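You operate a simulated robot arm through the tools that you are given. There is no shell and no other tool. Be economical: measure what you need, move in short steps, check, and stop when the job is done.

The job below is to be done with a simulated robot arm. You get a single attempt, and the scene is never put back.

Task
Put the grey glue tin in the white store box. Take the drier bottle and put it on top of the fibre packet on the clamp bench. Put the 16 mm tack box from the clamp bench on top of the grey taped carton there and the 20 mm tack box on top of the stacked cups. Put the grey pencil box from the assembly bench on the slat bench. Put the long white box with the largest size on its label from the assembly bench on the board under the clamp bench. Put the blue varnish tin on the glue bench away on the lower shelf of the drying rack. Do these in any order. Set down upright: drier bottle, tack box, blue varnish tin.

The check looks at the end state, three seconds after you hand in, the way a careful person would. Anything else that was tipped, shoved, dropped, spilled or broken makes it a failure.

Robot
A 7-joint arm with a vacuum gripper on a trunk, on a base that drives. Base frame: it is fixed to the floor where the robot stands at the start and does not move with it; the origin is under the middle of the robot, x ahead of it, y to its left, z up; the surface under the hand at the start is at about z = 85.6. Units: cm, degrees, N and s.
Its first joint turns from -149.0 to 149.0 degrees. Places, roughly: blue varnish tin [50, -50, 100]; board under the clamp bench [-140, -230, 30]; drier bottle [-125, -200, 100]; fibre packet [-150, -200, 100]; grey glue tin [50, 25, 50]; grey pencil box [-200, -200, 75]; long white box [-250, -250, 100]; lower shelf of the drying rack [60, 20, 40]; slat bench [-620, -290, 80]; stacked cups (8x8x13 cm) [-130, -240, 90]; tack box [-125, -225, 100]; taped carton [-175, -250, 100]; white store box (20x30x9 cm) [-340, -30, 60]. Payload 1.06 kg.
Tool frame: the origin (TCP) lies in the middle of the cups' lips, and z points out of the cups. The gripper has 1 cup of 2.4 cm across, covering 2.4 by 2.4 cm (tool x, y); the bellows give 0.8 cm. With the vacuum on, a cup seals on a smooth face that it is pressed against (1 to 4 N); it does not hold porous or soft things. The pull reaches 23 N.
Orientation is that of the tool frame in the base frame, as a unit quaternion [w, x, y, z]. With the cups facing straight down, the tool's x points along the base's -x, its y along +y and its z along -z.

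Tools
- The arm moves only by the tool send_rows. Its argument "deltas" is a list that holds one entry, the list of rows, each a list of 7 numbers: the shift along the base's x, y, z in cm, then the turn, a rotation vector about the base's x, y, z in degrees, then the vacuum: 1 switches it on, -1 off. In form: [[[x, y, z, rx, ry, rz, valve], ...]]. A call has 1 to 8 rows; each row shifts and turns the commanded pose from where the row before left it. A row lasts 0.2 s, in which the tool goes at most 5 cm and 8.6 degrees; a call with a longer step from one row to the next is refused whole, and so is a gripper value outside its range. A pose out of reach is approached as far as the arm can. The call stops where the force on the tool passes 40 N (or 10 N more than at its start, if that is more) or the arm is blocked; 0.2 s more then pass. The pull builds up within a second once a cup has sealed. Time passes only in rows, and 0.2 s behind the last, so rows that do not move give it time. The reply holds the time, the measured pose of the TCP, the force on the tool along the base axes and the pull of the vacuum, in the units named above and with some noise, with the torque about the TCP (base axes, N m) and any sound that the robot's microphone picked up.
- Cameras (640 x 400 px; columns grow to the right, rows downward): "scene" is now at [2.39, 13.63, 153.31]; the picture's right is [-0.45, -0.89, 0.00], its down [-0.69, 0.34, -0.64] and it looks along [0.57, -0.29, -0.77] (base axes); focal length 264 px, centre (320, 200). "wrist" rides on the gripper at [7.8, 1.9, -9.6] in the tool frame; the picture's right is [-0.24, 0.97, 0.00], its down [-0.71, -0.17, -0.69] and it looks along [-0.67, -0.16, 0.73] (tool axes); focal length 243 px, centre (320, 200). There is no depth. A picture from a camera that has moved, and an enlarged one, comes with that camera's place and axes in the base frame and with its lens.
- get_image(camera): a new picture of that camera. It takes no simulated time.
- slide_trunk(by): slides the trunk up (or, below 0, down) by that many cm; the arm and the scene camera ride with it, the base frame stays. It gives what a move gives, with no picture.
- base_move(legs): drives the robot by 1 to 6 legs, each [ahead, turn to the left] in cm and degrees, along the robot's own axes; the way and the turn of a leg run together, so that a leg with both is an arc; at most 150 cm and 180 degrees a leg. The arm and the cameras ride along, it lands a little off, and it stops where it bumps. It gives what a move gives.
- head_to(pan, tilt): turns the head with the scene camera to pan (to the left, within 155 degrees either way) and tilt (down, from -29 to 69), counted from straight ahead of the robot. It gives what a move gives.
- zoom(camera, box): a new picture of the part [left, top, right, bottom] of that camera's present view, enlarged. It takes no simulated time.
- finish_job(): hands the job in; it is judged then, once.

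Work in short steps. Places have to be worked out from the pictures, the camera data and where the tool is seen: move nearer, look again, correct. Check each grasp and each placing, and mend what went wrong. You have 207 turns and 200 pictures in all, those below and enlarged ones among them. Switch the vacuum off and draw the arm clear of the work before you hand the job in, unless the task says otherwise; then end with one line.

The tools are called after "Emit:" by a JSON object that holds its "api" and its "payload". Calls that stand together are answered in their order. send_rows: Moves the arm, as the interface text tells. Its arguments: {"type":"object","properties":{"deltas":{"type":"array","items":{"type":"array","items":{"type":"array","items":{"type":"number"}}}}},"required":["deltas"]} The other tools are called the same way: slide_trunk (by) slides the trunk up or down; base_move (legs) drives the base; head_to (pan, tilt) turns the head that bears the scene camera; get_image (camera) takes a picture; zoom (camera, box) takes an enlarged picture of a part of a camera's view; finish_job () hands the job in.

At the start:

```text
time_s: 0.0
position: [52.98, 27.37, 117.61]
ee_rot: [0.0, -0.001, 1.0, 0.0]
ft_force: [-0.4, -0.4, -0.5]
torque: [-0.02, 0.03, 0.04]
pull: 0.1
trunk travel left (down, up): [-60.5, 10.5]
robot x, y, heading: [0.26, -0.05, -0.2]
head pan, tilt: [-26.6, 50.1]
```

scene: 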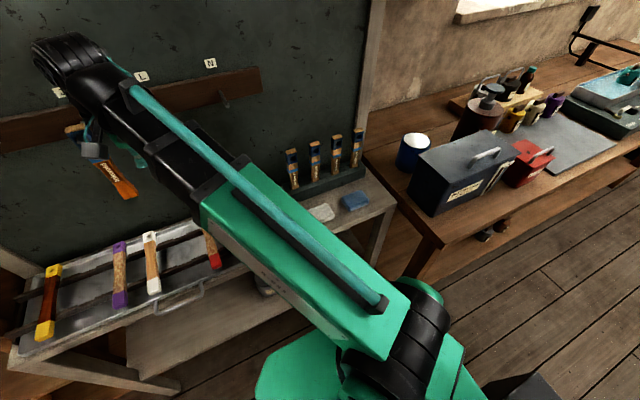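
wrist: 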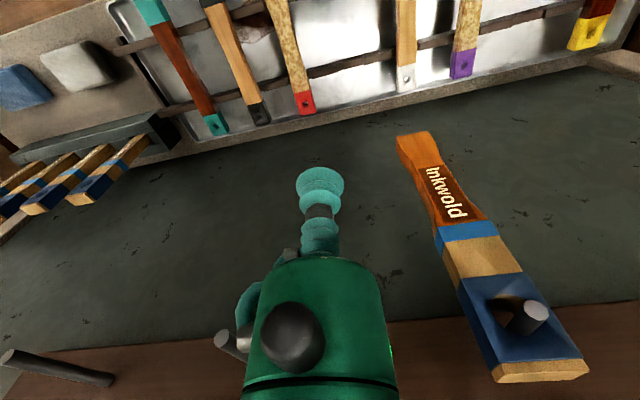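

The arm blocks part of the view; I look around with the head first to learn the surroundings.

Emit:
{"api": "head_to", "payload": {"pan": -50, "tilt": 35}}

Emit:
{"api": "get_image", "payload": {"camera": "scene"}}

Emit:
{"api": "head_to", "payload": {"pan": 20, "tilt": 55}}

Emit:
{"api": "get_image", "payload": {"camera": "scene"}}

Emit:
{"api": "head_to", "payload": {"pan": -140, "tilt": 25}}

Emit:
{"api": "get_image", "payload": {"camera": "scene"}}

Emit:
{"api": "head_to", "payload": {"pan": 150, "tilt": 25}}

Emit:
{"api": "get_image", "payload": {"camera": "scene"}}

```text
time_s: 0.9
position: [53.04, 27.38, 117.67]
ee_rot: [0.0, -0.001, 1.0, -0.001]
ft_force: [0.0, 0.3, 0.1]
torque: [-0.01, 0.02, 0.03]
pull: 0.0
trunk travel left (down, up): [-60.5, 10.5]
robot x, y, heading: [0.01, -0.02, -0.2]
head pan, tilt: [-50.0, 35.0]
```

```text
197 pictures are left
camera scene: at [1.18, 10.34, 155.5], right [-0.77, -0.64, 0.0], down [-0.37, 0.44, -0.82], along [0.53, -0.63, -0.57], focal length 264 px, centre (320, 200)
```

scene: 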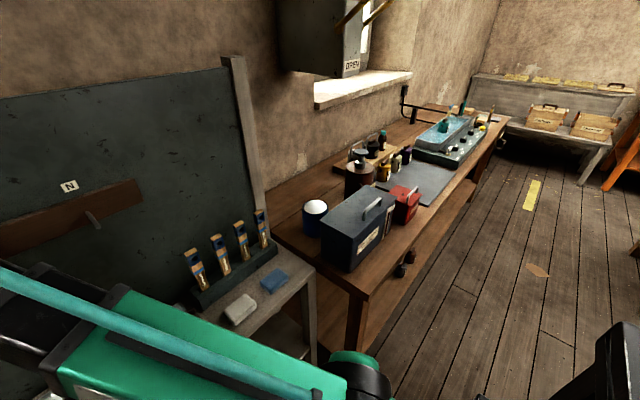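

```text
time_s: 2.3
position: [53.01, 27.39, 117.55]
ee_rot: [0.001, 0.0, 1.0, 0.0]
ft_force: [0.0, 0.9, 0.0]
torque: [-0.01, -0.03, 0.02]
pull: 0.0
trunk travel left (down, up): [-60.5, 10.5]
robot x, y, heading: [0.08, -0.25, -0.3]
head pan, tilt: [20.0, 55.0]
```

```text
196 pictures are left
camera scene: at [2.29, 19.54, 152.68], right [0.34, -0.94, 0.0], down [-0.77, -0.28, -0.57], along [0.54, 0.2, -0.82], focal length 264 px, centre (320, 200)
```

scene: 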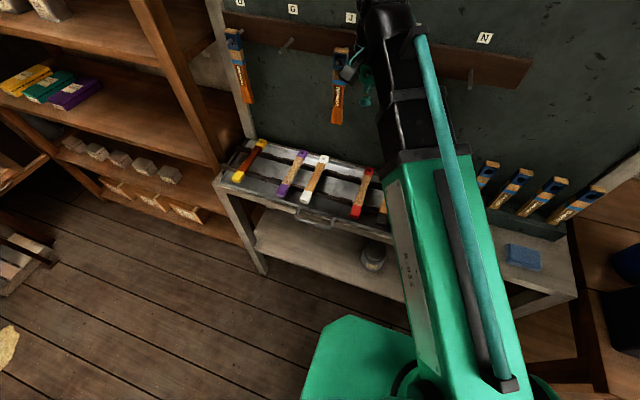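

```text
time_s: 4.7
position: [53.13, 27.41, 117.47]
ee_rot: [-0.001, 0.0, 1.0, 0.001]
ft_force: [0.6, 0.1, 0.1]
torque: [0.04, 0.02, 0.02]
pull: 0.1
trunk travel left (down, up): [-60.5, 10.5]
robot x, y, heading: [0.24, -0.12, -0.1]
head pan, tilt: [-140.0, 25.0]
```

```text
195 pictures are left
camera scene: at [-11.54, 11.15, 157.08], right [-0.64, 0.77, 0.0], down [0.32, 0.27, -0.91], along [-0.69, -0.58, -0.42], focal length 264 px, centre (320, 200)
```

scene: 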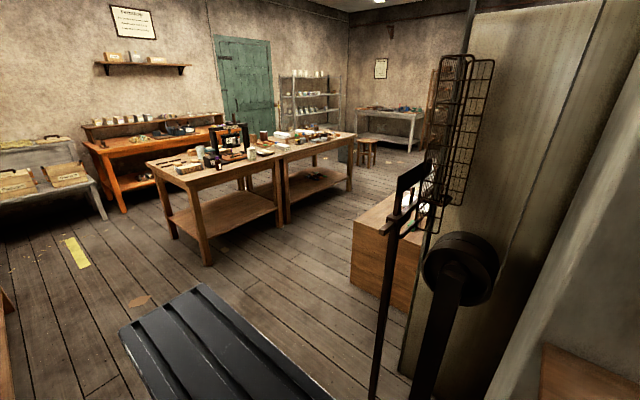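

```text
time_s: 8.7
position: [53.05, 27.37, 117.53]
ee_rot: [-0.001, 0.0, 1.0, 0.0]
ft_force: [-0.1, 1.2, -1.0]
torque: [0.0, 0.0, 0.02]
pull: 0.0
trunk travel left (down, up): [-60.5, 10.5]
robot x, y, heading: [0.3, -0.25, 0.0]
head pan, tilt: [150.0, 25.0]
```

```text
194 pictures are left
camera scene: at [-12.46, 21.68, 157.08], right [0.5, 0.87, 0.0], down [0.37, -0.21, -0.91], along [-0.78, 0.45, -0.42], focal length 264 px, centre (320, 200)
```

scene: 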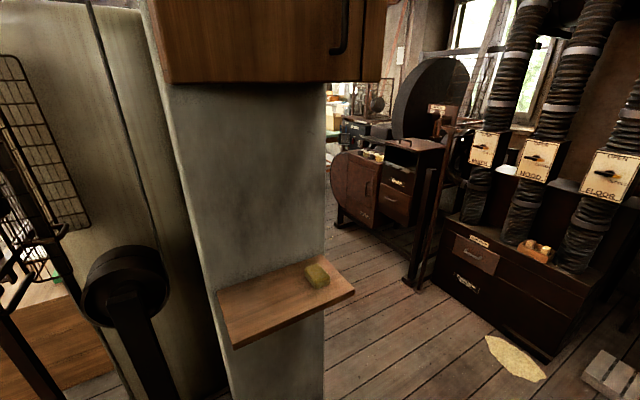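

The robot stands in front of the drying rack; I check close surroundings for driving clearances, and zoom at the grey tin.

Emit:
{"api": "head_to", "payload": {"pan": -100, "tilt": 55}}

Emit:
{"api": "get_image", "payload": {"camera": "scene"}}

Emit:
{"api": "head_to", "payload": {"pan": -155, "tilt": 60}}

Emit:
{"api": "get_image", "payload": {"camera": "scene"}}

Emit:
{"api": "head_to", "payload": {"pan": 100, "tilt": 50}}

Emit:
{"api": "get_image", "payload": {"camera": "scene"}}

Emit:
{"api": "head_to", "payload": {"pan": -26, "tilt": 60}}

Emit:
{"api": "get_image", "payload": {"camera": "scene"}}

```text
time_s: 12.2
position: [53.08, 27.42, 117.62]
ee_rot: [0.0, 0.0, 1.0, -0.001]
ft_force: [0.4, 0.1, 0.3]
torque: [0.03, -0.01, 0.0]
pull: 0.1
trunk travel left (down, up): [-60.5, 10.5]
robot x, y, heading: [-0.23, 0.02, -0.1]
head pan, tilt: [-100.0, 55.0]
```

```text
193 pictures are left
camera scene: at [-5.73, 9.97, 152.68], right [-0.98, 0.17, 0.0], down [0.14, 0.81, -0.57], along [-0.1, -0.56, -0.82], focal length 264 px, centre (320, 200)
```

scene: 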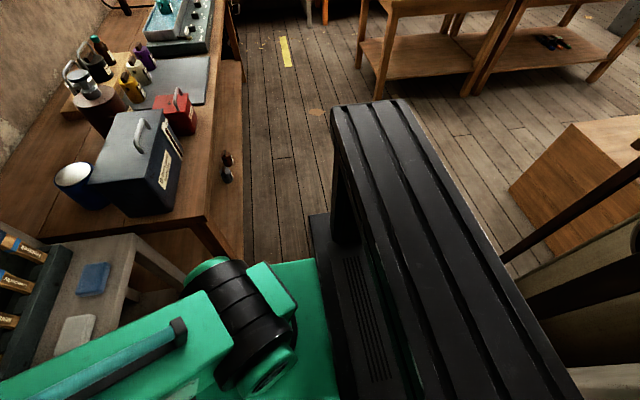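

```text
time_s: 13.5
position: [53.03, 27.38, 117.52]
ee_rot: [0.0, 0.0, 1.0, 0.0]
ft_force: [0.3, 0.6, 0.2]
torque: [-0.01, -0.01, -0.01]
pull: 0.0
trunk travel left (down, up): [-60.5, 10.5]
robot x, y, heading: [0.29, 0.36, -0.1]
head pan, tilt: [-154.7, 60.0]
```

```text
192 pictures are left
camera scene: at [-10.51, 14.22, 152.07], right [-0.43, 0.9, 0.0], down [0.78, 0.37, -0.5], along [-0.45, -0.21, -0.87], focal length 264 px, centre (320, 200)
```

scene: 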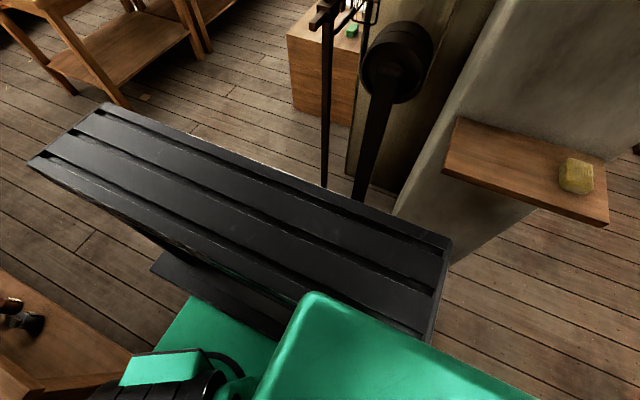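

```text
time_s: 17.0
position: [52.96, 27.42, 117.56]
ee_rot: [0.0, -0.001, 1.0, -0.001]
ft_force: [1.6, -0.5, -0.9]
torque: [0.0, -0.01, 0.0]
pull: 0.0
trunk travel left (down, up): [-60.5, 10.5]
robot x, y, heading: [0.13, 0.02, 0.0]
head pan, tilt: [100.0, 50.0]
```

```text
191 pictures are left
camera scene: at [-5.82, 24.66, 153.33], right [0.98, 0.17, 0.0], down [0.13, -0.75, -0.64], along [-0.11, 0.63, -0.77], focal length 264 px, centre (320, 200)
```

scene: 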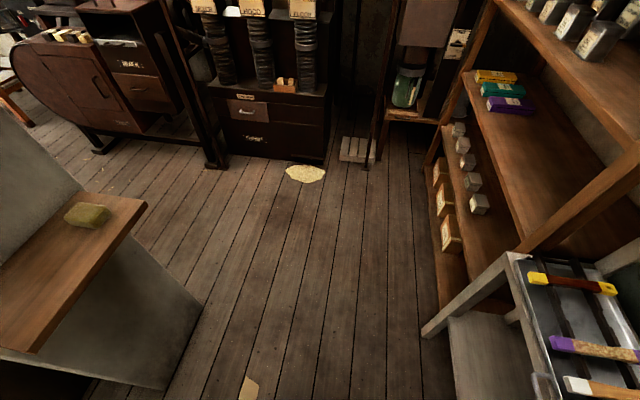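

```text
time_s: 19.1
position: [53.06, 27.4, 117.57]
ee_rot: [0.0, 0.0, 1.0, 0.0]
ft_force: [-0.6, 0.5, 0.0]
torque: [-0.01, 0.0, -0.03]
pull: 0.1
trunk travel left (down, up): [-60.5, 10.5]
robot x, y, heading: [0.35, -0.03, 0.1]
head pan, tilt: [-26.0, 60.0]
```

```text
190 pictures are left
camera scene: at [1.51, 14.16, 152.07], right [-0.44, -0.9, 0.0], down [-0.78, 0.38, -0.5], along [0.45, -0.22, -0.87], focal length 264 px, centre (320, 200)
```

scene: 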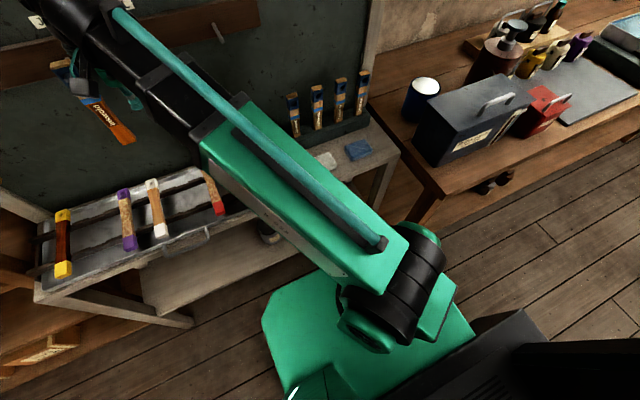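

The black slab is the robot's own trunk column (symmetric about the robot). I back off 30 cm to see under the rack.

Emit:
{"api": "base_move", "payload": {"legs": [[-30, 0]]}}

Emit:
{"api": "get_image", "payload": {"camera": "wrist"}}

Emit:
{"api": "head_to", "payload": {"pan": 0, "tilt": 50}}

Emit:
{"api": "get_image", "payload": {"camera": "scene"}}

```text
time_s: 21.1
position: [22.65, 27.56, 117.6]
ee_rot: [0.001, -0.001, 1.0, 0.0]
ft_force: [0.7, -0.1, -0.3]
torque: [0.03, -0.01, -0.01]
pull: 0.0
trunk travel left (down, up): [-60.5, 10.5]
robot x, y, heading: [-30.05, 0.16, 0.2]
head pan, tilt: [-26.0, 60.0]
```

```text
189 pictures are left
camera wrist: at [14.82, 29.41, 127.28], right [0.23, 0.97, 0.0], down [0.71, -0.17, 0.69], along [0.67, -0.16, -0.73], focal length 243 px, centre (320, 200)
```

wrist: 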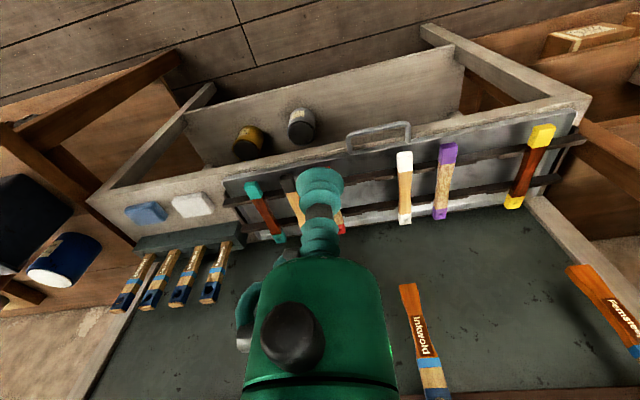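

```text
time_s: 22.0
position: [22.65, 27.58, 117.52]
ee_rot: [0.0, -0.002, 1.0, 0.0]
ft_force: [0.0, 0.5, -0.2]
torque: [-0.02, -0.01, 0.0]
pull: 0.0
trunk travel left (down, up): [-60.5, 10.5]
robot x, y, heading: [-29.91, 0.2, 0.3]
head pan, tilt: [0.0, 50.0]
```

```text
188 pictures are left
camera scene: at [-27.04, 17.02, 153.33], right [0.0, -1.0, 0.0], down [-0.77, 0.0, -0.64], along [0.64, 0.0, -0.77], focal length 264 px, centre (320, 200)
```

scene: 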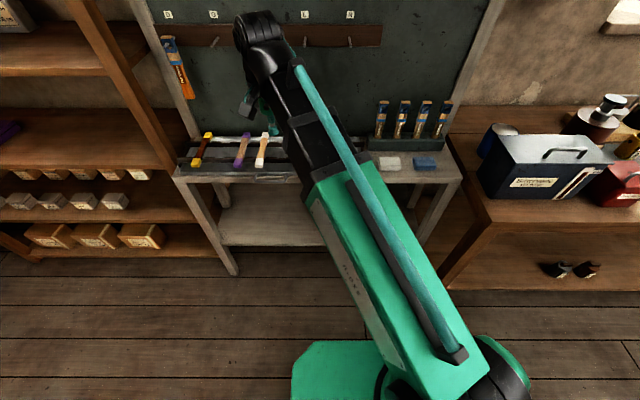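

The grey tin stands near the front of the lower shelf at about (50,14). I lower the trunk 40 cm (hand is well clear in front of the rack) and look with both cameras.

Emit:
{"api": "slide_trunk", "payload": {"by": -40}}

Emit:
{"api": "get_image", "payload": {"camera": "wrist"}}

Emit:
{"api": "head_to", "payload": {"pan": 15, "tilt": 35}}

Emit:
{"api": "get_image", "payload": {"camera": "scene"}}

```text
time_s: 25.9
position: [22.81, 27.57, 77.52]
ee_rot: [0.0, -0.001, 1.0, -0.001]
ft_force: [-0.8, 0.0, -0.8]
torque: [0.05, 0.02, -0.04]
pull: 0.1
trunk travel left (down, up): [-20.5, 50.5]
robot x, y, heading: [-30.11, 0.1, 0.4]
head pan, tilt: [0.0, 50.0]
```

```text
187 pictures are left
camera wrist: at [14.87, 29.41, 87.26], right [0.23, 0.97, 0.0], down [0.71, -0.17, 0.69], along [0.67, -0.16, -0.73], focal length 243 px, centre (320, 200)
```

wrist: 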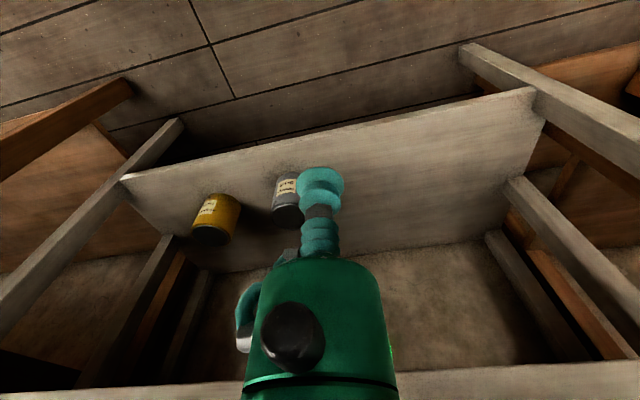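

```text
time_s: 26.6
position: [22.72, 27.56, 77.58]
ee_rot: [0.0, -0.002, 1.0, 0.0]
ft_force: [1.2, 0.2, -0.4]
torque: [0.0, 0.02, 0.01]
pull: 0.0
trunk travel left (down, up): [-20.5, 50.5]
robot x, y, heading: [-30.36, 0.17, 0.2]
head pan, tilt: [15.0, 35.0]
```

```text
186 pictures are left
camera scene: at [-26.24, 19.3, 115.5], right [0.26, -0.97, 0.0], down [-0.55, -0.15, -0.82], along [0.79, 0.21, -0.57], focal length 264 px, centre (320, 200)
```

scene: 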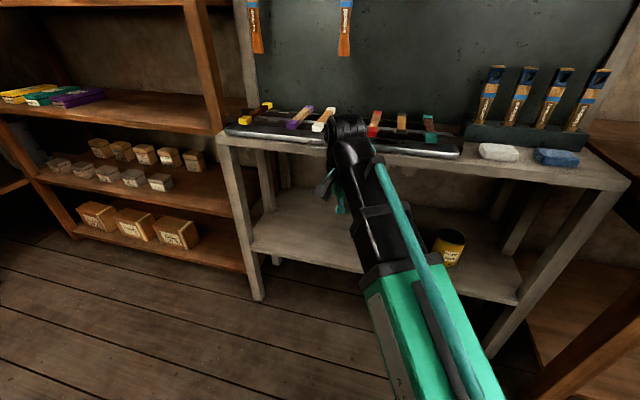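

From two wrist views: grey tin lid centre ≈ (52.4, 13.5, 49.5), shelf ≈ z 40, rack-top front edge ≈ x 43.5. A vertical tool would hit the rack top, so I tilt the tool 28° and approach along its axis from the front.

Emit:
{"api": "send_rows", "payload": {"deltas": [[[0, -3.5, 0.7, 0, -7, 0, -1], [0, -3.5, 0.7, 0, -7, 0, -1], [0, -3.5, 0.7, 0, -7, 0, -1], [0, -3.6, 0.8, 0, -7, 0, -1], [4, 0, 0, 0, 0, 0, -1], [4, 0, 0, 0, 0, 0, -1], [4, 0, 0, 0, 0, 0, -1]]]}}

Emit:
{"api": "get_image", "payload": {"camera": "wrist"}}

Emit:
{"api": "get_image", "payload": {"camera": "scene"}}

```text
time_s: 28.2
position: [34.79, 13.53, 80.51]
ee_rot: [0.243, -0.003, 0.97, 0.0]
ft_force: [-0.1, -0.2, 0.3]
torque: [0.03, -0.01, -0.01]
pull: 0.1
trunk travel left (down, up): [-20.5, 50.5]
robot x, y, heading: [-30.15, -0.13, 0.3]
head pan, tilt: [15.0, 35.0]
```

```text
185 pictures are left
camera wrist: at [23.29, 15.34, 85.39], right [0.2, 0.97, 0.11], down [0.3, -0.17, 0.94], along [0.93, -0.16, -0.33], focal length 243 px, centre (320, 200)
```

wrist: 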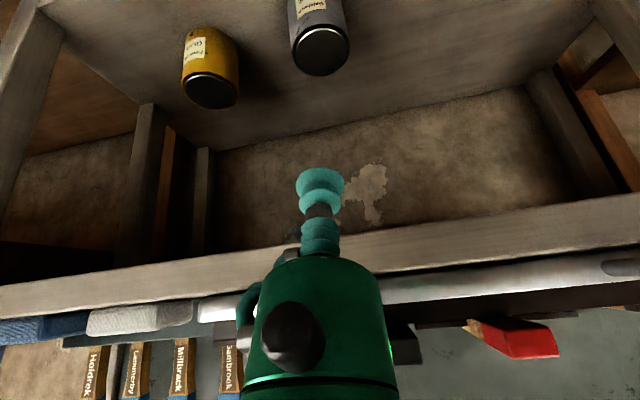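

```text
184 pictures are left
camera scene: at [-26.26, 19.3, 115.5], right [0.26, -0.96, 0.0], down [-0.55, -0.15, -0.82], along [0.79, 0.22, -0.57], focal length 264 px, centre (320, 200)
```

scene: 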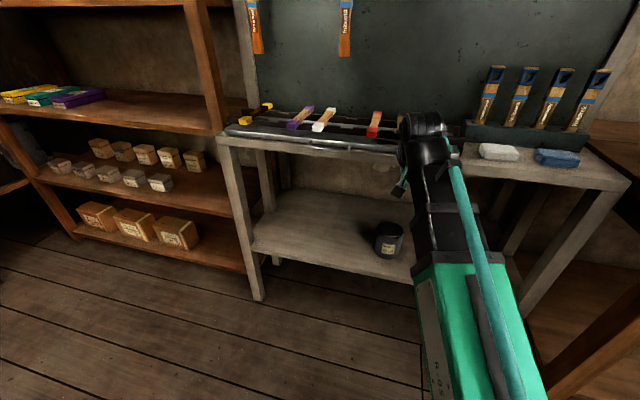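

Lid refined to ≈ (52.7, 13.6, 50), tin ~9.5 cm wide; rail bottom at z≈82.5. I slide along the tool axis to 5 cm short of the lid.

Emit:
{"api": "send_rows", "payload": {"deltas": [[[2.31, 0, -4.35, 0, 0, 0, -1], [2.31, 0, -4.35, 0, 0, 0, -1], [2.31, 0, -4.35, 0, 0, 0, -1], [2.31, 0, -4.35, 0, 0, 0, -1], [2.31, 0, -4.35, 0, 0, 0, -1], [2.31, 0, -4.35, 0, 0, 0, -1]]]}}

Emit:
{"api": "get_image", "payload": {"camera": "wrist"}}

Emit:
{"api": "get_image", "payload": {"camera": "scene"}}

```text
time_s: 29.6
position: [48.71, 13.39, 54.35]
ee_rot: [0.242, -0.003, 0.97, 0.0]
ft_force: [0.8, -0.7, -0.5]
torque: [-0.02, 0.01, 0.01]
pull: 0.2
trunk travel left (down, up): [-20.5, 50.5]
robot x, y, heading: [-30.08, -0.01, 0.4]
head pan, tilt: [15.0, 35.0]
```

```text
183 pictures are left
camera wrist: at [37.22, 15.2, 59.21], right [0.2, 0.97, 0.11], down [0.3, -0.17, 0.94], along [0.93, -0.16, -0.33], focal length 243 px, centre (320, 200)
```

wrist: 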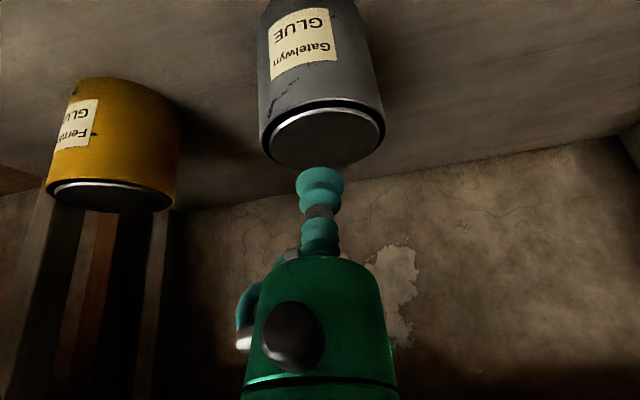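

```text
182 pictures are left
camera scene: at [-26.27, 19.3, 115.51], right [0.26, -0.96, 0.0], down [-0.55, -0.15, -0.82], along [0.79, 0.22, -0.57], focal length 264 px, centre (320, 200)
```

scene: 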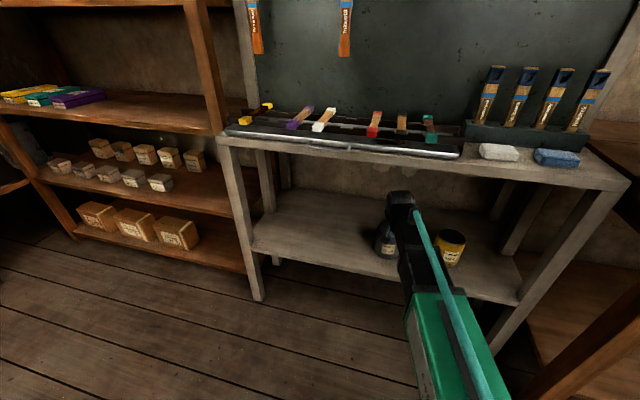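

The wrist sits low enough that clearance is fine. Lid centre ≈ (52.2,13.4,49). I advance with vacuum on in small steps to test whether the tilted cup seals.

Emit:
{"api": "send_rows", "payload": {"deltas": [[[1.17, 0, -2.2, 0, 0, 0, 1], [0.94, 0, -1.77, 0, 0, 0, 1], [0.23, 0, -0.44, 0, 0, 0, 1], [0.23, 0, -0.44, 0, 0, 0, 1], [0.19, 0, -0.35, 0, 0, 0, 1]]]}}

Emit:
{"api": "get_image", "payload": {"camera": "wrist"}}

```text
time_s: 30.8
position: [51.4, 13.47, 49.15]
ee_rot: [0.242, -0.003, 0.97, 0.0]
ft_force: [0.0, 0.2, 0.1]
torque: [0.0, -0.03, 0.0]
pull: 0.0
trunk travel left (down, up): [-20.5, 50.5]
robot x, y, heading: [-30.1, 0.05, 0.0]
head pan, tilt: [15.0, 35.0]
```

```text
181 pictures are left
camera wrist: at [39.94, 15.24, 53.98], right [0.2, 0.97, 0.11], down [0.3, -0.17, 0.94], along [0.93, -0.16, -0.33], focal length 243 px, centre (320, 200)
```

wrist: 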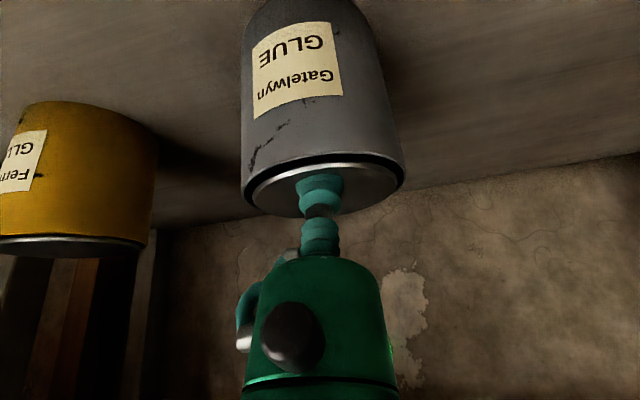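

No contact yet; I continue in 0.4 cm steps.

Emit:
{"api": "send_rows", "payload": {"deltas": [[[0.14, 0, -0.26, 0, 0, 0, 1], [0.14, 0, -0.26, 0, 0, 0, 1], [0.14, 0, -0.26, 0, 0, 0, 1]]]}}

Emit:
{"api": "send_rows", "payload": {"deltas": [[[0.14, 0, -0.26, 0, 0, 0, 1], [0, 0, 0, 0, 0, 0, 1]]]}}

```text
time_s: 31.6
position: [51.73, 13.46, 48.45]
ee_rot: [0.242, -0.002, 0.97, -0.001]
ft_force: [1.1, -1.1, 5.3]
torque: [0.0, 0.09, 0.06]
pull: 0.1
trunk travel left (down, up): [-20.5, 50.5]
robot x, y, heading: [-30.16, -0.08, 0.2]
head pan, tilt: [15.0, 35.0]
```

```text
time_s: 32.2
position: [52.08, 13.42, 48.27]
ee_rot: [0.243, -0.002, 0.97, -0.001]
ft_force: [2.1, -2.4, 12.5]
torque: [0.0, 0.25, 0.08]
pull: 0.0
trunk travel left (down, up): [-20.5, 50.5]
robot x, y, heading: [-29.96, 0.23, 0.3]
head pan, tilt: [15.0, 35.0]
```

It presses at 12 N without sealing, so the cup must be nearer to square. I back off slightly and view the hand profile to judge whether a more upright tool fits beneath the rail.

Emit:
{"api": "send_rows", "payload": {"deltas": [[[-0.5, 0, 1.5, 0, 0, 0, -1], [-0.7, 0, 2.5, 0, 3.5, 0, -1], [-0.5, 0, 1.0, 0, 3.5, 0, -1], [-0.5, 0, 0, 0, 3.5, 0, -1]]]}}

Emit:
{"api": "zoom", "payload": {"camera": "scene", "box": [320, 100, 480, 300]}}

```text
time_s: 33.2
position: [49.63, 13.51, 53.11]
ee_rot: [0.152, -0.001, 0.988, -0.002]
ft_force: [-0.2, -0.3, -0.7]
torque: [0.0, -0.02, 0.03]
pull: 0.0
trunk travel left (down, up): [-20.5, 50.5]
robot x, y, heading: [-30.11, 0.43, 0.1]
head pan, tilt: [15.0, 35.0]
```

```text
2.00 times, centred on (400, 200) of scene
camera zoom: at [-26.24, 19.3, 115.5], right [0.26, -0.96, 0.0], down [-0.55, -0.15, -0.82], along [0.79, 0.22, -0.57], focal length 528 px, centre (160, 200)
```

zoom: 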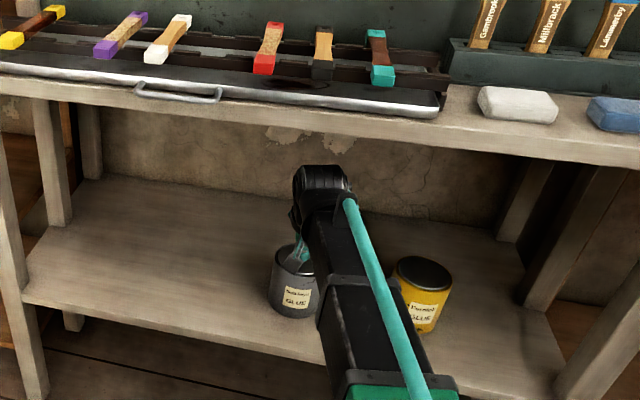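

Wrist top is at z≈76, rail bottom ≈82.5, so there is room. I straighten to ~5° tilt, then look.

Emit:
{"api": "send_rows", "payload": {"deltas": [[[0.5, 0, -0.4, 0, 4, 0, -1], [0.5, 0, -0.3, 0, 4, 0, -1], [0.5, 0, -0.3, 0, 4, 0, -1], [0.5, 0, 0, 0, 0, 0, -1]]]}}

Emit:
{"api": "zoom", "payload": {"camera": "scene", "box": [320, 100, 480, 300]}}

Emit:
{"api": "get_image", "payload": {"camera": "wrist"}}

```text
time_s: 34.2
position: [51.69, 13.36, 52.1]
ee_rot: [0.047, -0.002, 0.999, 0.0]
ft_force: [0.9, -0.6, 0.2]
torque: [-0.03, -0.01, -0.01]
pull: 0.0
trunk travel left (down, up): [-20.5, 50.5]
robot x, y, heading: [-30.16, -0.11, 0.2]
head pan, tilt: [15.0, 35.0]
```

```text
2.00 times, centred on (400, 200) of scene
camera zoom: at [-26.24, 19.3, 115.5], right [0.26, -0.96, 0.0], down [-0.55, -0.15, -0.82], along [0.79, 0.22, -0.57], focal length 528 px, centre (160, 200)
```

zoom: 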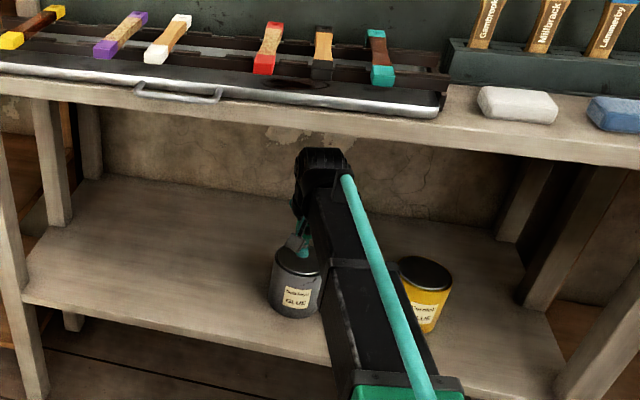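

```text
178 pictures are left
camera wrist: at [42.91, 15.29, 60.99], right [0.23, 0.97, 0.02], down [0.64, -0.17, 0.75], along [0.73, -0.16, -0.66], focal length 243 px, centre (320, 200)
```

wrist: 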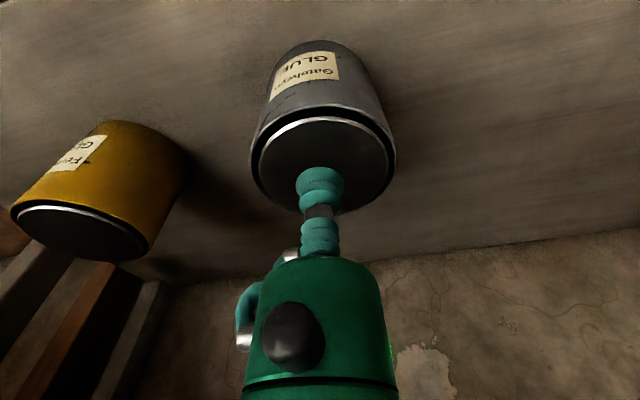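

Clear, and the cup is over the lid. I descend with vacuum on.

Emit:
{"api": "send_rows", "payload": {"deltas": [[[0.2, 0, -2.4, 0, 0, 0, 1], [0.1, 0, -0.6, 0, 0, 0, 1], [0.05, 0, -0.4, 0, 0, 0, 1], [0, 0, -0.3, 0, 0, 0, 1], [0, 0, 0, 0, 0, 0, 1], [0, 0, 0, 0, 0, 0, 1]]]}}

```text
time_s: 35.6
position: [51.9, 13.38, 48.4]
ee_rot: [0.049, -0.001, 0.999, 0.0]
ft_force: [6.7, -0.3, 14.8]
torque: [0.02, 0.12, 0.0]
pull: 23.0
trunk travel left (down, up): [-20.5, 50.5]
robot x, y, heading: [-30.04, 0.01, 0.3]
head pan, tilt: [15.0, 35.0]
```

Sealed (pull 23). I lift 1.5 cm and retract straight out from under the rail.

Emit:
{"api": "send_rows", "payload": {"deltas": [[[0, 0, 1, 0, 0, 0, 1], [0, 0, 1, 0, 0, 0, 1], [0, 0, 0, 0, 0, 0, 1]]]}}

Emit:
{"api": "send_rows", "payload": {"deltas": [[[-3, 0, 0, 0, 0, 0, 1], [-4, 0, 0, 0, 0, 0, 1], [-4, 0, 0, 0, 0, 0, 1], [-4, 0, 0, 0, 0, 0, 1], [-4, 0, 0, 0, 0, 0, 1], [-4, 0, 0, 0, 0, 0, 1]]]}}

Emit:
{"api": "get_image", "payload": {"camera": "scene"}}

Emit:
{"api": "get_image", "payload": {"camera": "wrist"}}

```text
time_s: 36.4
position: [52.07, 13.4, 50.21]
ee_rot: [0.047, -0.001, 0.999, 0.0]
ft_force: [-0.5, -0.2, -9.1]
torque: [0.03, 0.16, -0.01]
pull: 22.3
trunk travel left (down, up): [-20.5, 50.5]
robot x, y, heading: [-30.21, -0.3, 0.0]
head pan, tilt: [15.0, 35.0]
```

```text
time_s: 37.8
position: [28.9, 13.48, 50.51]
ee_rot: [0.048, -0.002, 0.999, 0.0]
ft_force: [0.0, 0.1, -8.3]
torque: [0.01, 0.19, 0.02]
pull: 23.1
trunk travel left (down, up): [-20.5, 50.5]
robot x, y, heading: [-30.44, -0.19, 0.2]
head pan, tilt: [15.0, 35.0]
```

```text
177 pictures are left
camera scene: at [-26.18, 19.31, 115.5], right [0.26, -0.96, 0.0], down [-0.55, -0.15, -0.82], along [0.79, 0.22, -0.57], focal length 264 px, centre (320, 200)
```

scene: 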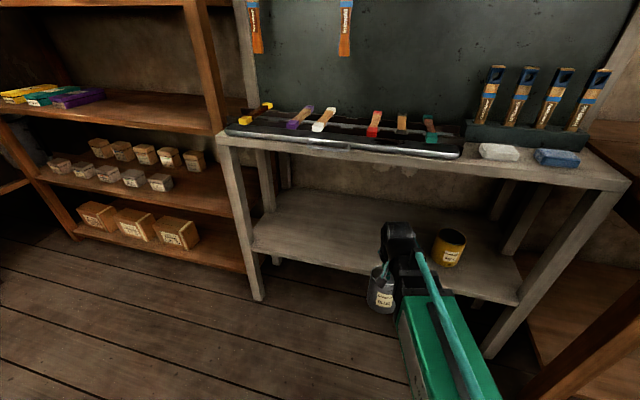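

```text
176 pictures are left
camera wrist: at [20.16, 15.33, 59.4], right [0.23, 0.97, 0.02], down [0.64, -0.17, 0.75], along [0.73, -0.16, -0.66], focal length 243 px, centre (320, 200)
```

wrist: 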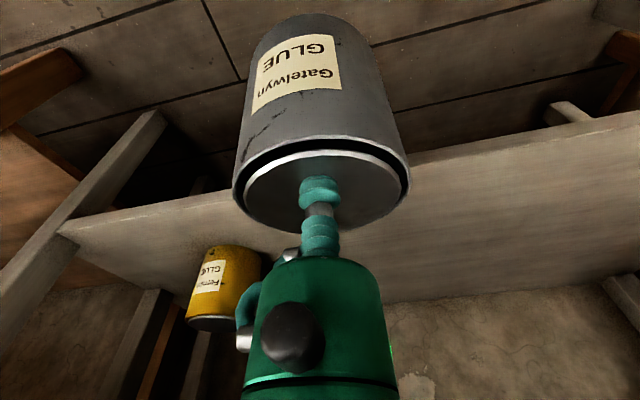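

Tin held (~0.88 kg). Before turning I back up 12 cm so the hand clears the glue bench corner, then turn right about 103° and look.

Emit:
{"api": "base_move", "payload": {"legs": [[-12, 0], [0, -103]]}}

Emit:
{"api": "head_to", "payload": {"pan": 0, "tilt": 30}}

Emit:
{"api": "slide_trunk", "payload": {"by": 30}}

Emit:
{"api": "get_image", "payload": {"camera": "scene"}}

Emit:
{"api": "head_to", "payload": {"pan": -60, "tilt": 30}}

Emit:
{"api": "get_image", "payload": {"camera": "scene"}}

```text
time_s: 40.6
position: [19.69, -9.57, 50.66]
ee_rot: [0.048, 0.183, 0.982, -0.009]
ft_force: [-1.2, 0.6, 1.0]
torque: [-0.02, -0.04, 0.0]
pull: 0.0
trunk travel left (down, up): [-20.5, 50.5]
robot x, y, heading: [-40.21, -0.65, -17.1]
head pan, tilt: [15.0, 35.0]
stopped in leg 2: the robot was blocked; the commanded pose is now the measured one
```

```text
time_s: 41.4
position: [19.67, -9.6, 50.6]
ee_rot: [0.047, 0.183, 0.982, -0.009]
ft_force: [0.0, 0.2, -0.6]
torque: [0.0, -0.01, -0.01]
pull: 0.0
trunk travel left (down, up): [-20.5, 50.5]
robot x, y, heading: [-40.02, -0.34, -17.2]
head pan, tilt: [0.0, 30.0]
```

```text
time_s: 44.6
position: [18.61, -9.95, 71.3]
ee_rot: [0.057, 0.183, 0.981, -0.006]
ft_force: [0.4, -1.1, -0.2]
torque: [0.01, 0.02, -0.01]
pull: 0.1
trunk travel left (down, up): [-40.8, 30.2]
robot x, y, heading: [-40.25, -0.38, -17.8]
head pan, tilt: [0.0, 30.0]
stopped: the arm was blocked; the commanded pose is now the measured one
```

```text
175 pictures are left
camera scene: at [-33.15, 13.83, 136.05], right [-0.3, -0.95, -0.01], down [-0.46, 0.16, -0.87], along [0.83, -0.26, -0.48], focal length 264 px, centre (320, 200)
```

scene: 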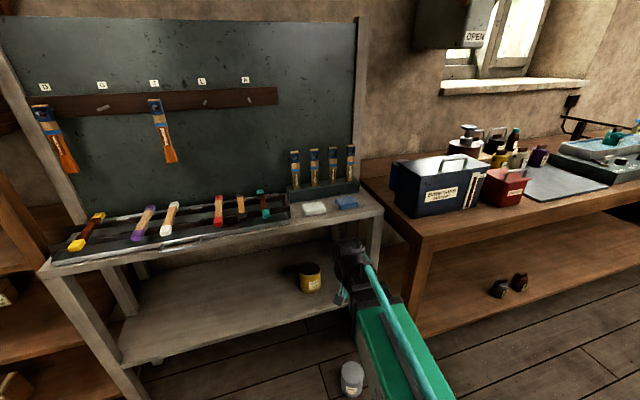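

```text
time_s: 45.9
position: [18.51, -9.8, 71.26]
ee_rot: [0.057, 0.182, 0.982, -0.005]
ft_force: [0.0, 0.0, 0.3]
torque: [0.03, -0.03, -0.02]
pull: 0.0
trunk travel left (down, up): [-40.8, 30.2]
robot x, y, heading: [-39.91, -0.63, -17.6]
head pan, tilt: [-60.0, 30.0]
```

```text
174 pictures are left
camera scene: at [-39.99, 7.79, 135.95], right [-0.98, -0.22, -0.02], down [-0.09, 0.49, -0.87], along [0.2, -0.84, -0.5], focal length 264 px, centre (320, 200)
```

scene: 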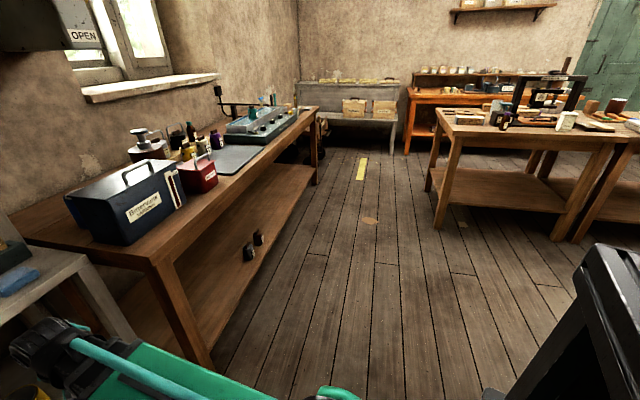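

The arm bumped something and the tin fell off onto the floor (seems standing). The robot looks slightly tilted from wedging; I lower the trunk a bit to release, then look closely.

Emit:
{"api": "slide_trunk", "payload": {"by": -10}}

Emit:
{"api": "head_to", "payload": {"pan": 0, "tilt": 45}}

Emit:
{"api": "get_image", "payload": {"camera": "scene"}}

Emit:
{"api": "get_image", "payload": {"camera": "wrist"}}

```text
time_s: 47.2
position: [19.75, -9.59, 60.88]
ee_rot: [0.048, 0.183, 0.982, -0.009]
ft_force: [0.9, 0.0, -0.4]
torque: [-0.01, 0.0, -0.01]
pull: 0.0
trunk travel left (down, up): [-30.8, 40.2]
robot x, y, heading: [-40.06, -0.44, -17.6]
head pan, tilt: [-60.0, 30.0]
```

```text
time_s: 48.5
position: [19.65, -9.6, 60.91]
ee_rot: [0.046, 0.183, 0.982, -0.009]
ft_force: [0.4, 0.0, 0.9]
torque: [0.0, -0.03, 0.02]
pull: 0.0
trunk travel left (down, up): [-30.8, 40.2]
robot x, y, heading: [-40.37, -0.37, -17.4]
head pan, tilt: [0.0, 45.0]
```

```text
173 pictures are left
camera scene: at [-31.61, 14.7, 124.29], right [-0.3, -0.95, 0.0], down [-0.67, 0.21, -0.71], along [0.67, -0.21, -0.71], focal length 264 px, centre (320, 200)
```

scene: 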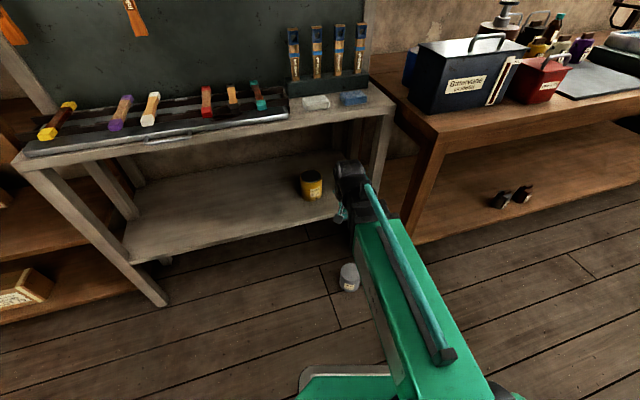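

```text
172 pictures are left
camera wrist: at [12.3, -4.76, 69.71], right [0.57, 0.82, 0.02], down [0.53, -0.39, 0.75], along [0.63, -0.41, -0.66], focal length 243 px, centre (320, 200)
```

wrist: 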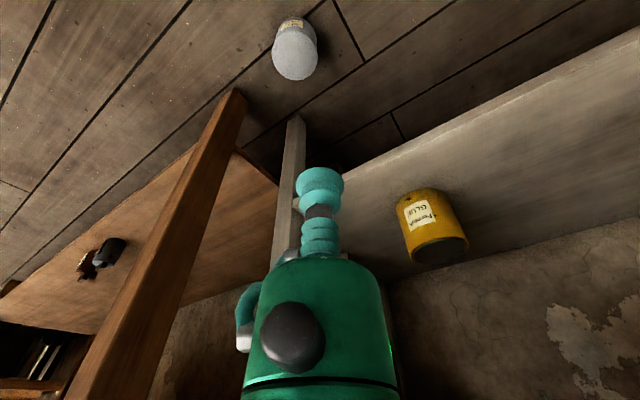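

The tin stands on the floor near (~8,-2). I zoom on it to see its state.

Emit:
{"api": "zoom", "payload": {"camera": "scene", "box": [310, 240, 390, 300]}}

Emit:
{"api": "zoom", "payload": {"camera": "wrist", "box": [250, 0, 350, 100]}}

```text
6.67 times, centred on (350, 270) of scene
camera zoom: at [-31.61, 14.7, 124.29], right [-0.3, -0.95, 0.0], down [-0.67, 0.21, -0.71], along [0.67, -0.21, -0.71], focal length 1760 px, centre (120, -267)
```

zoom: 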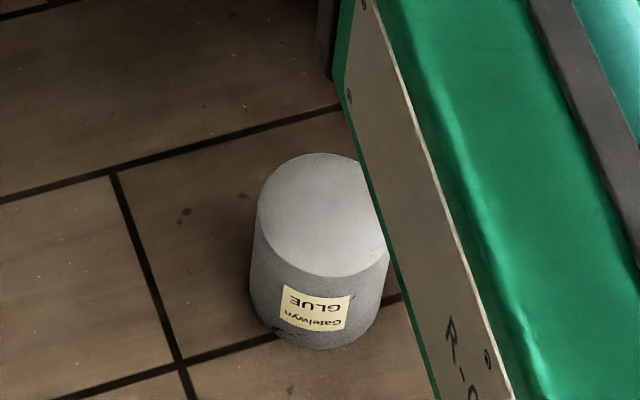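

```text
4.00 times, centred on (300, 50) of wrist
camera zoom: at [12.3, -4.76, 69.71], right [0.57, 0.82, 0.02], down [0.53, -0.39, 0.75], along [0.63, -0.41, -0.66], focal length 970 px, centre (400, 800)
```

zoom: 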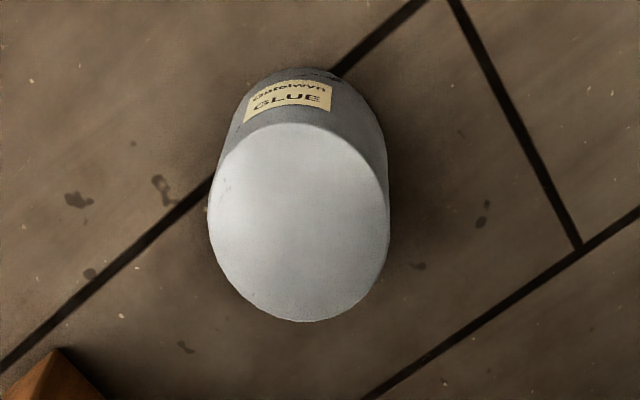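

The tin landed on its lid; orientation is not demanded for it. Now I must learn what blocked the robot, so I look around close to the body.

Emit:
{"api": "head_to", "payload": {"pan": -60, "tilt": 69}}

Emit:
{"api": "get_image", "payload": {"camera": "scene"}}

Emit:
{"api": "head_to", "payload": {"pan": -150, "tilt": 50}}

Emit:
{"api": "get_image", "payload": {"camera": "scene"}}

Emit:
{"api": "head_to", "payload": {"pan": 130, "tilt": 60}}

Emit:
{"api": "get_image", "payload": {"camera": "scene"}}

```text
time_s: 49.8
position: [19.8, -9.62, 60.87]
ee_rot: [0.047, 0.183, 0.982, -0.009]
ft_force: [0.2, -0.3, 0.2]
torque: [0.01, -0.02, 0.06]
pull: 0.0
trunk travel left (down, up): [-30.8, 40.2]
robot x, y, heading: [-40.62, -0.59, -17.5]
head pan, tilt: [-60.0, 68.8]
```

```text
169 pictures are left
camera scene: at [-38.16, 11.7, 121.41], right [-0.98, -0.22, 0.0], down [-0.2, 0.91, -0.36], along [0.08, -0.35, -0.93], focal length 264 px, centre (320, 200)
```

scene: 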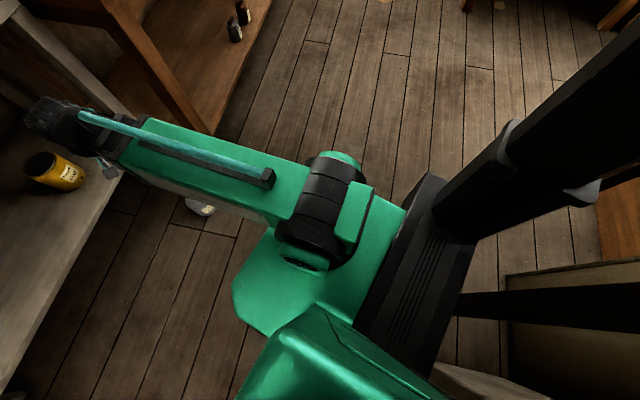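

```text
time_s: 51.5
position: [19.67, -9.66, 60.89]
ee_rot: [0.047, 0.182, 0.982, -0.009]
ft_force: [0.7, -0.2, 0.4]
torque: [-0.02, 0.01, 0.01]
pull: 0.1
trunk travel left (down, up): [-30.8, 40.2]
robot x, y, heading: [-39.9, -0.61, -17.6]
head pan, tilt: [-150.0, 50.0]
```

```text
168 pictures are left
camera scene: at [-46.89, 15.49, 123.6], right [-0.22, 0.98, 0.0], down [0.75, 0.17, -0.64], along [-0.63, -0.14, -0.77], focal length 264 px, centre (320, 200)
```

scene: 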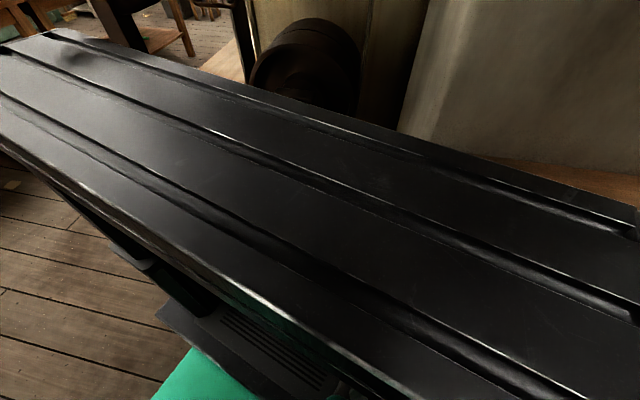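

```text
time_s: 55.4
position: [19.77, -9.61, 60.78]
ee_rot: [0.046, 0.183, 0.982, -0.009]
ft_force: [-0.5, 0.5, -0.4]
torque: [0.0, -0.01, -0.03]
pull: 0.0
trunk travel left (down, up): [-30.8, 40.2]
robot x, y, heading: [-40.25, -0.45, -17.5]
head pan, tilt: [130.0, 60.0]
```

```text
167 pictures are left
camera scene: at [-41.92, 23.32, 122.34], right [0.92, 0.38, 0.0], down [0.33, -0.8, -0.5], along [-0.19, 0.46, -0.87], focal length 264 px, centre (320, 200)
```

scene: 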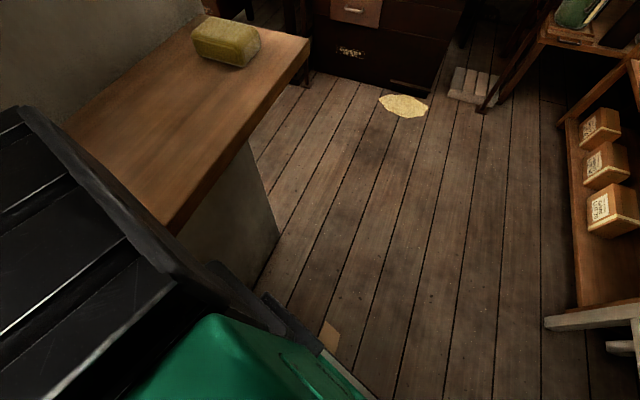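

The column hit the pillar's board behind (soap still in place). The tin on the floor is at ≈ (26,-18.5), within reach from here, so I pick it up before moving: lower the trunk and straighten the tool.

Emit:
{"api": "slide_trunk", "payload": {"by": -30}}

Emit:
{"api": "send_rows", "payload": {"deltas": [[[2, -3, 0, 0.95, 2.5, 0, -1], [2, -3, 0, 0.95, 2.5, 0, -1], [1.5, -2, 0, 0, 0, 0, -1]]]}}

Emit:
{"api": "get_image", "payload": {"camera": "wrist"}}

```text
time_s: 58.4
position: [19.76, -9.61, 30.87]
ee_rot: [0.047, 0.184, 0.982, -0.009]
ft_force: [-0.9, -0.4, -0.9]
torque: [0.03, 0.0, -0.01]
pull: 0.1
trunk travel left (down, up): [-0.8, 70.2]
robot x, y, heading: [-40.19, -0.63, -17.3]
head pan, tilt: [130.0, 60.0]
```

```text
time_s: 59.1
position: [25.4, -17.65, 30.65]
ee_rot: [0.001, 0.182, 0.983, 0.0]
ft_force: [0.0, -0.4, -0.9]
torque: [-0.01, 0.0, 0.0]
pull: 0.0
trunk travel left (down, up): [-0.8, 70.2]
robot x, y, heading: [-40.12, -0.85, -17.5]
head pan, tilt: [130.0, 60.0]
```

```text
166 pictures are left
camera wrist: at [18.62, -13.19, 40.41], right [0.57, 0.82, 0.0], down [0.6, -0.41, 0.69], along [0.56, -0.39, -0.73], focal length 243 px, centre (320, 200)
```

wrist: 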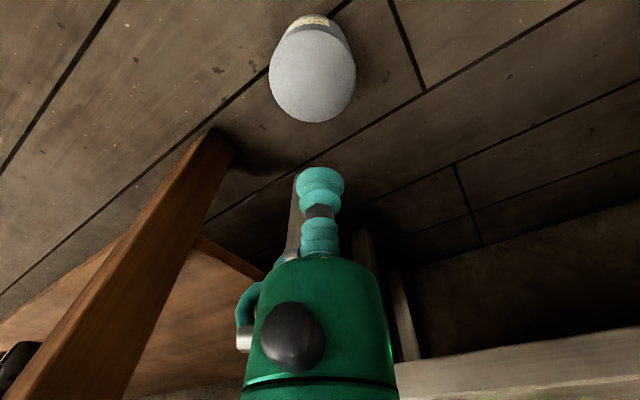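

Tin bottom centre ≈ (25.5,-19.2), top ≈ z 9.5. Descending to just above.

Emit:
{"api": "send_rows", "payload": {"deltas": [[[0, -1.4, -4, 0, 0, 0, -1], [0, 0, -4.5, 0, 0, 0, -1], [0, 0, -4.5, 0, 0, 0, -1], [0, 0, -4, 0, 0, 0, -1], [0, 0, -1.5, 0, 0, 0, 1]]]}}

Emit:
{"api": "get_image", "payload": {"camera": "wrist"}}

```text
time_s: 60.4
position: [25.2, -19.02, 12.17]
ee_rot: [0.001, 0.184, 0.983, 0.0]
ft_force: [-0.1, 0.2, 0.5]
torque: [0.01, 0.02, 0.0]
pull: 0.0
trunk travel left (down, up): [-0.8, 70.2]
robot x, y, heading: [-40.22, -0.28, -17.8]
head pan, tilt: [130.0, 60.0]
```

```text
165 pictures are left
camera wrist: at [18.49, -14.51, 21.85], right [0.57, 0.82, 0.0], down [0.6, -0.41, 0.69], along [0.57, -0.39, -0.73], focal length 243 px, centre (320, 200)
```

wrist: 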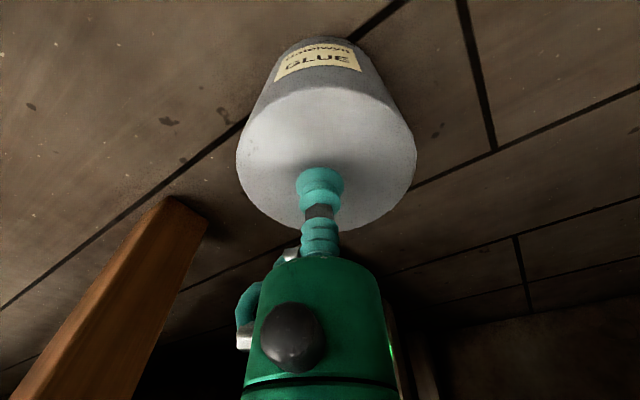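

Centred. Press and seal.

Emit:
{"api": "send_rows", "payload": {"deltas": [[[0, 0, -1.5, 0, 0, 0, 1], [0, 0, -0.7, 0, 0, 0, 1], [0, 0, -0.4, 0, 0, 0, 1], [0, 0, -0.3, 0, 0, 0, 1], [0, 0, 0, 0, 0, 0, 1]]]}}

```text
time_s: 61.2
position: [25.16, -19.11, 10.06]
ee_rot: [0.004, 0.182, 0.983, -0.001]
ft_force: [1.3, -0.2, 27.2]
torque: [0.04, 0.1, -0.02]
pull: 22.7
trunk travel left (down, up): [-0.8, 70.2]
robot x, y, heading: [-40.15, -0.66, -17.2]
head pan, tilt: [130.0, 60.0]
stopped in row 4: the force on the tool passed its limit at 44 N (the readings are from after the stop); the commanded pose is now the measured one
```

Sealed on the flat bottom. I lift 25 cm and pull in to a radius of ~56 cm.

Emit:
{"api": "send_rows", "payload": {"deltas": [[[0, 0, 2, 0, 0, 0, 1], [0, 0, 4, 0, 0, 0, 1], [0, 0, 4.5, 0, 0, 0, 1], [0, 0, 4.5, 0, 0, 0, 1], [-3, 0.5, 4, 0, 0, 0, 1], [-4, 0.6, 3, 0, 0, 0, 1], [-4, 0.6, 2, 0, 0, 0, 1], [0, 0, 0, 0, 0, 0, 1]]]}}

Emit:
{"api": "base_move", "payload": {"legs": [[0, 17], [10, 0]]}}

Emit:
{"api": "get_image", "payload": {"camera": "wrist"}}

```text
refused: row 5 steps farther than a row can; nothing moved
```

```text
time_s: 62.2
position: [26.85, -11.75, 10.16]
ee_rot: [0.004, 0.128, 0.992, -0.002]
ft_force: [0.1, 1.2, 8.5]
torque: [0.0, 0.1, 0.02]
pull: 22.5
trunk travel left (down, up): [-0.8, 70.2]
robot x, y, heading: [-40.12, -0.31, -11.8]
head pan, tilt: [130.0, 60.0]
stopped in leg 1: the force on the tool passed its limit at 79 N (the readings are from after the stop); the commanded pose is now the measured one
```

```text
164 pictures are left
camera wrist: at [19.77, -7.91, 19.75], right [0.47, 0.88, 0.0], down [0.64, -0.34, 0.69], along [0.61, -0.33, -0.72], focal length 243 px, centre (320, 200)
```

wrist: 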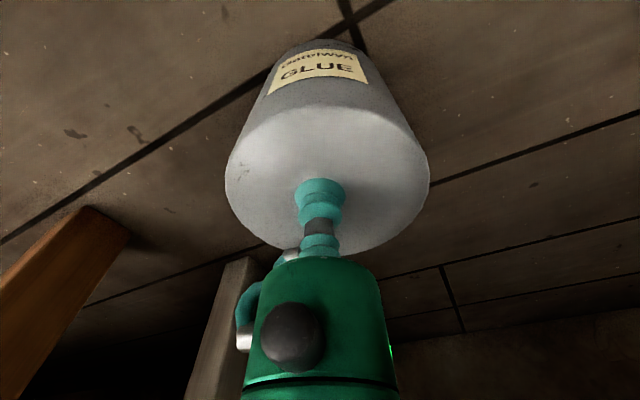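

The lift was refused and the base dragged the tin a little; it is still held. I lift it now with legal steps, without chaining.

Emit:
{"api": "send_rows", "payload": {"deltas": [[[0, 0, 2, 0, 0, 0, 1], [0, 0, 4, 0, 0, 0, 1], [0, 0, 4.5, 0, 0, 0, 1], [0, 0, 4.5, 0, 0, 0, 1], [-2.5, 0.3, 4, 0, 0, 0, 1], [-3.5, 0.4, 3, 0, 0, 0, 1], [-4, 0.5, 1.5, 0, 0, 0, 1], [0, 0, 0, 0, 0, 0, 1]]]}}

```text
time_s: 64.0
position: [16.64, -10.58, 33.69]
ee_rot: [0.005, 0.128, 0.992, -0.002]
ft_force: [-0.2, 0.6, -7.6]
torque: [-0.01, 0.03, -0.01]
pull: 22.6
trunk travel left (down, up): [-0.8, 70.2]
robot x, y, heading: [-40.18, -0.34, -11.5]
head pan, tilt: [130.0, 60.0]
```

Held well. Now turn left back to heading ~0 and go ahead 10 cm.

Emit:
{"api": "base_move", "payload": {"legs": [[0, 11.5], [10, 0]]}}

```text
time_s: 65.9
position: [27.55, 0.87, 33.62]
ee_rot: [0.005, 0.028, 1.0, -0.001]
ft_force: [-0.6, 0.5, -8.4]
torque: [-0.03, 0.04, -0.03]
pull: 22.9
trunk travel left (down, up): [-0.8, 70.2]
robot x, y, heading: [-30.19, -0.57, -0.3]
head pan, tilt: [130.0, 60.0]
```

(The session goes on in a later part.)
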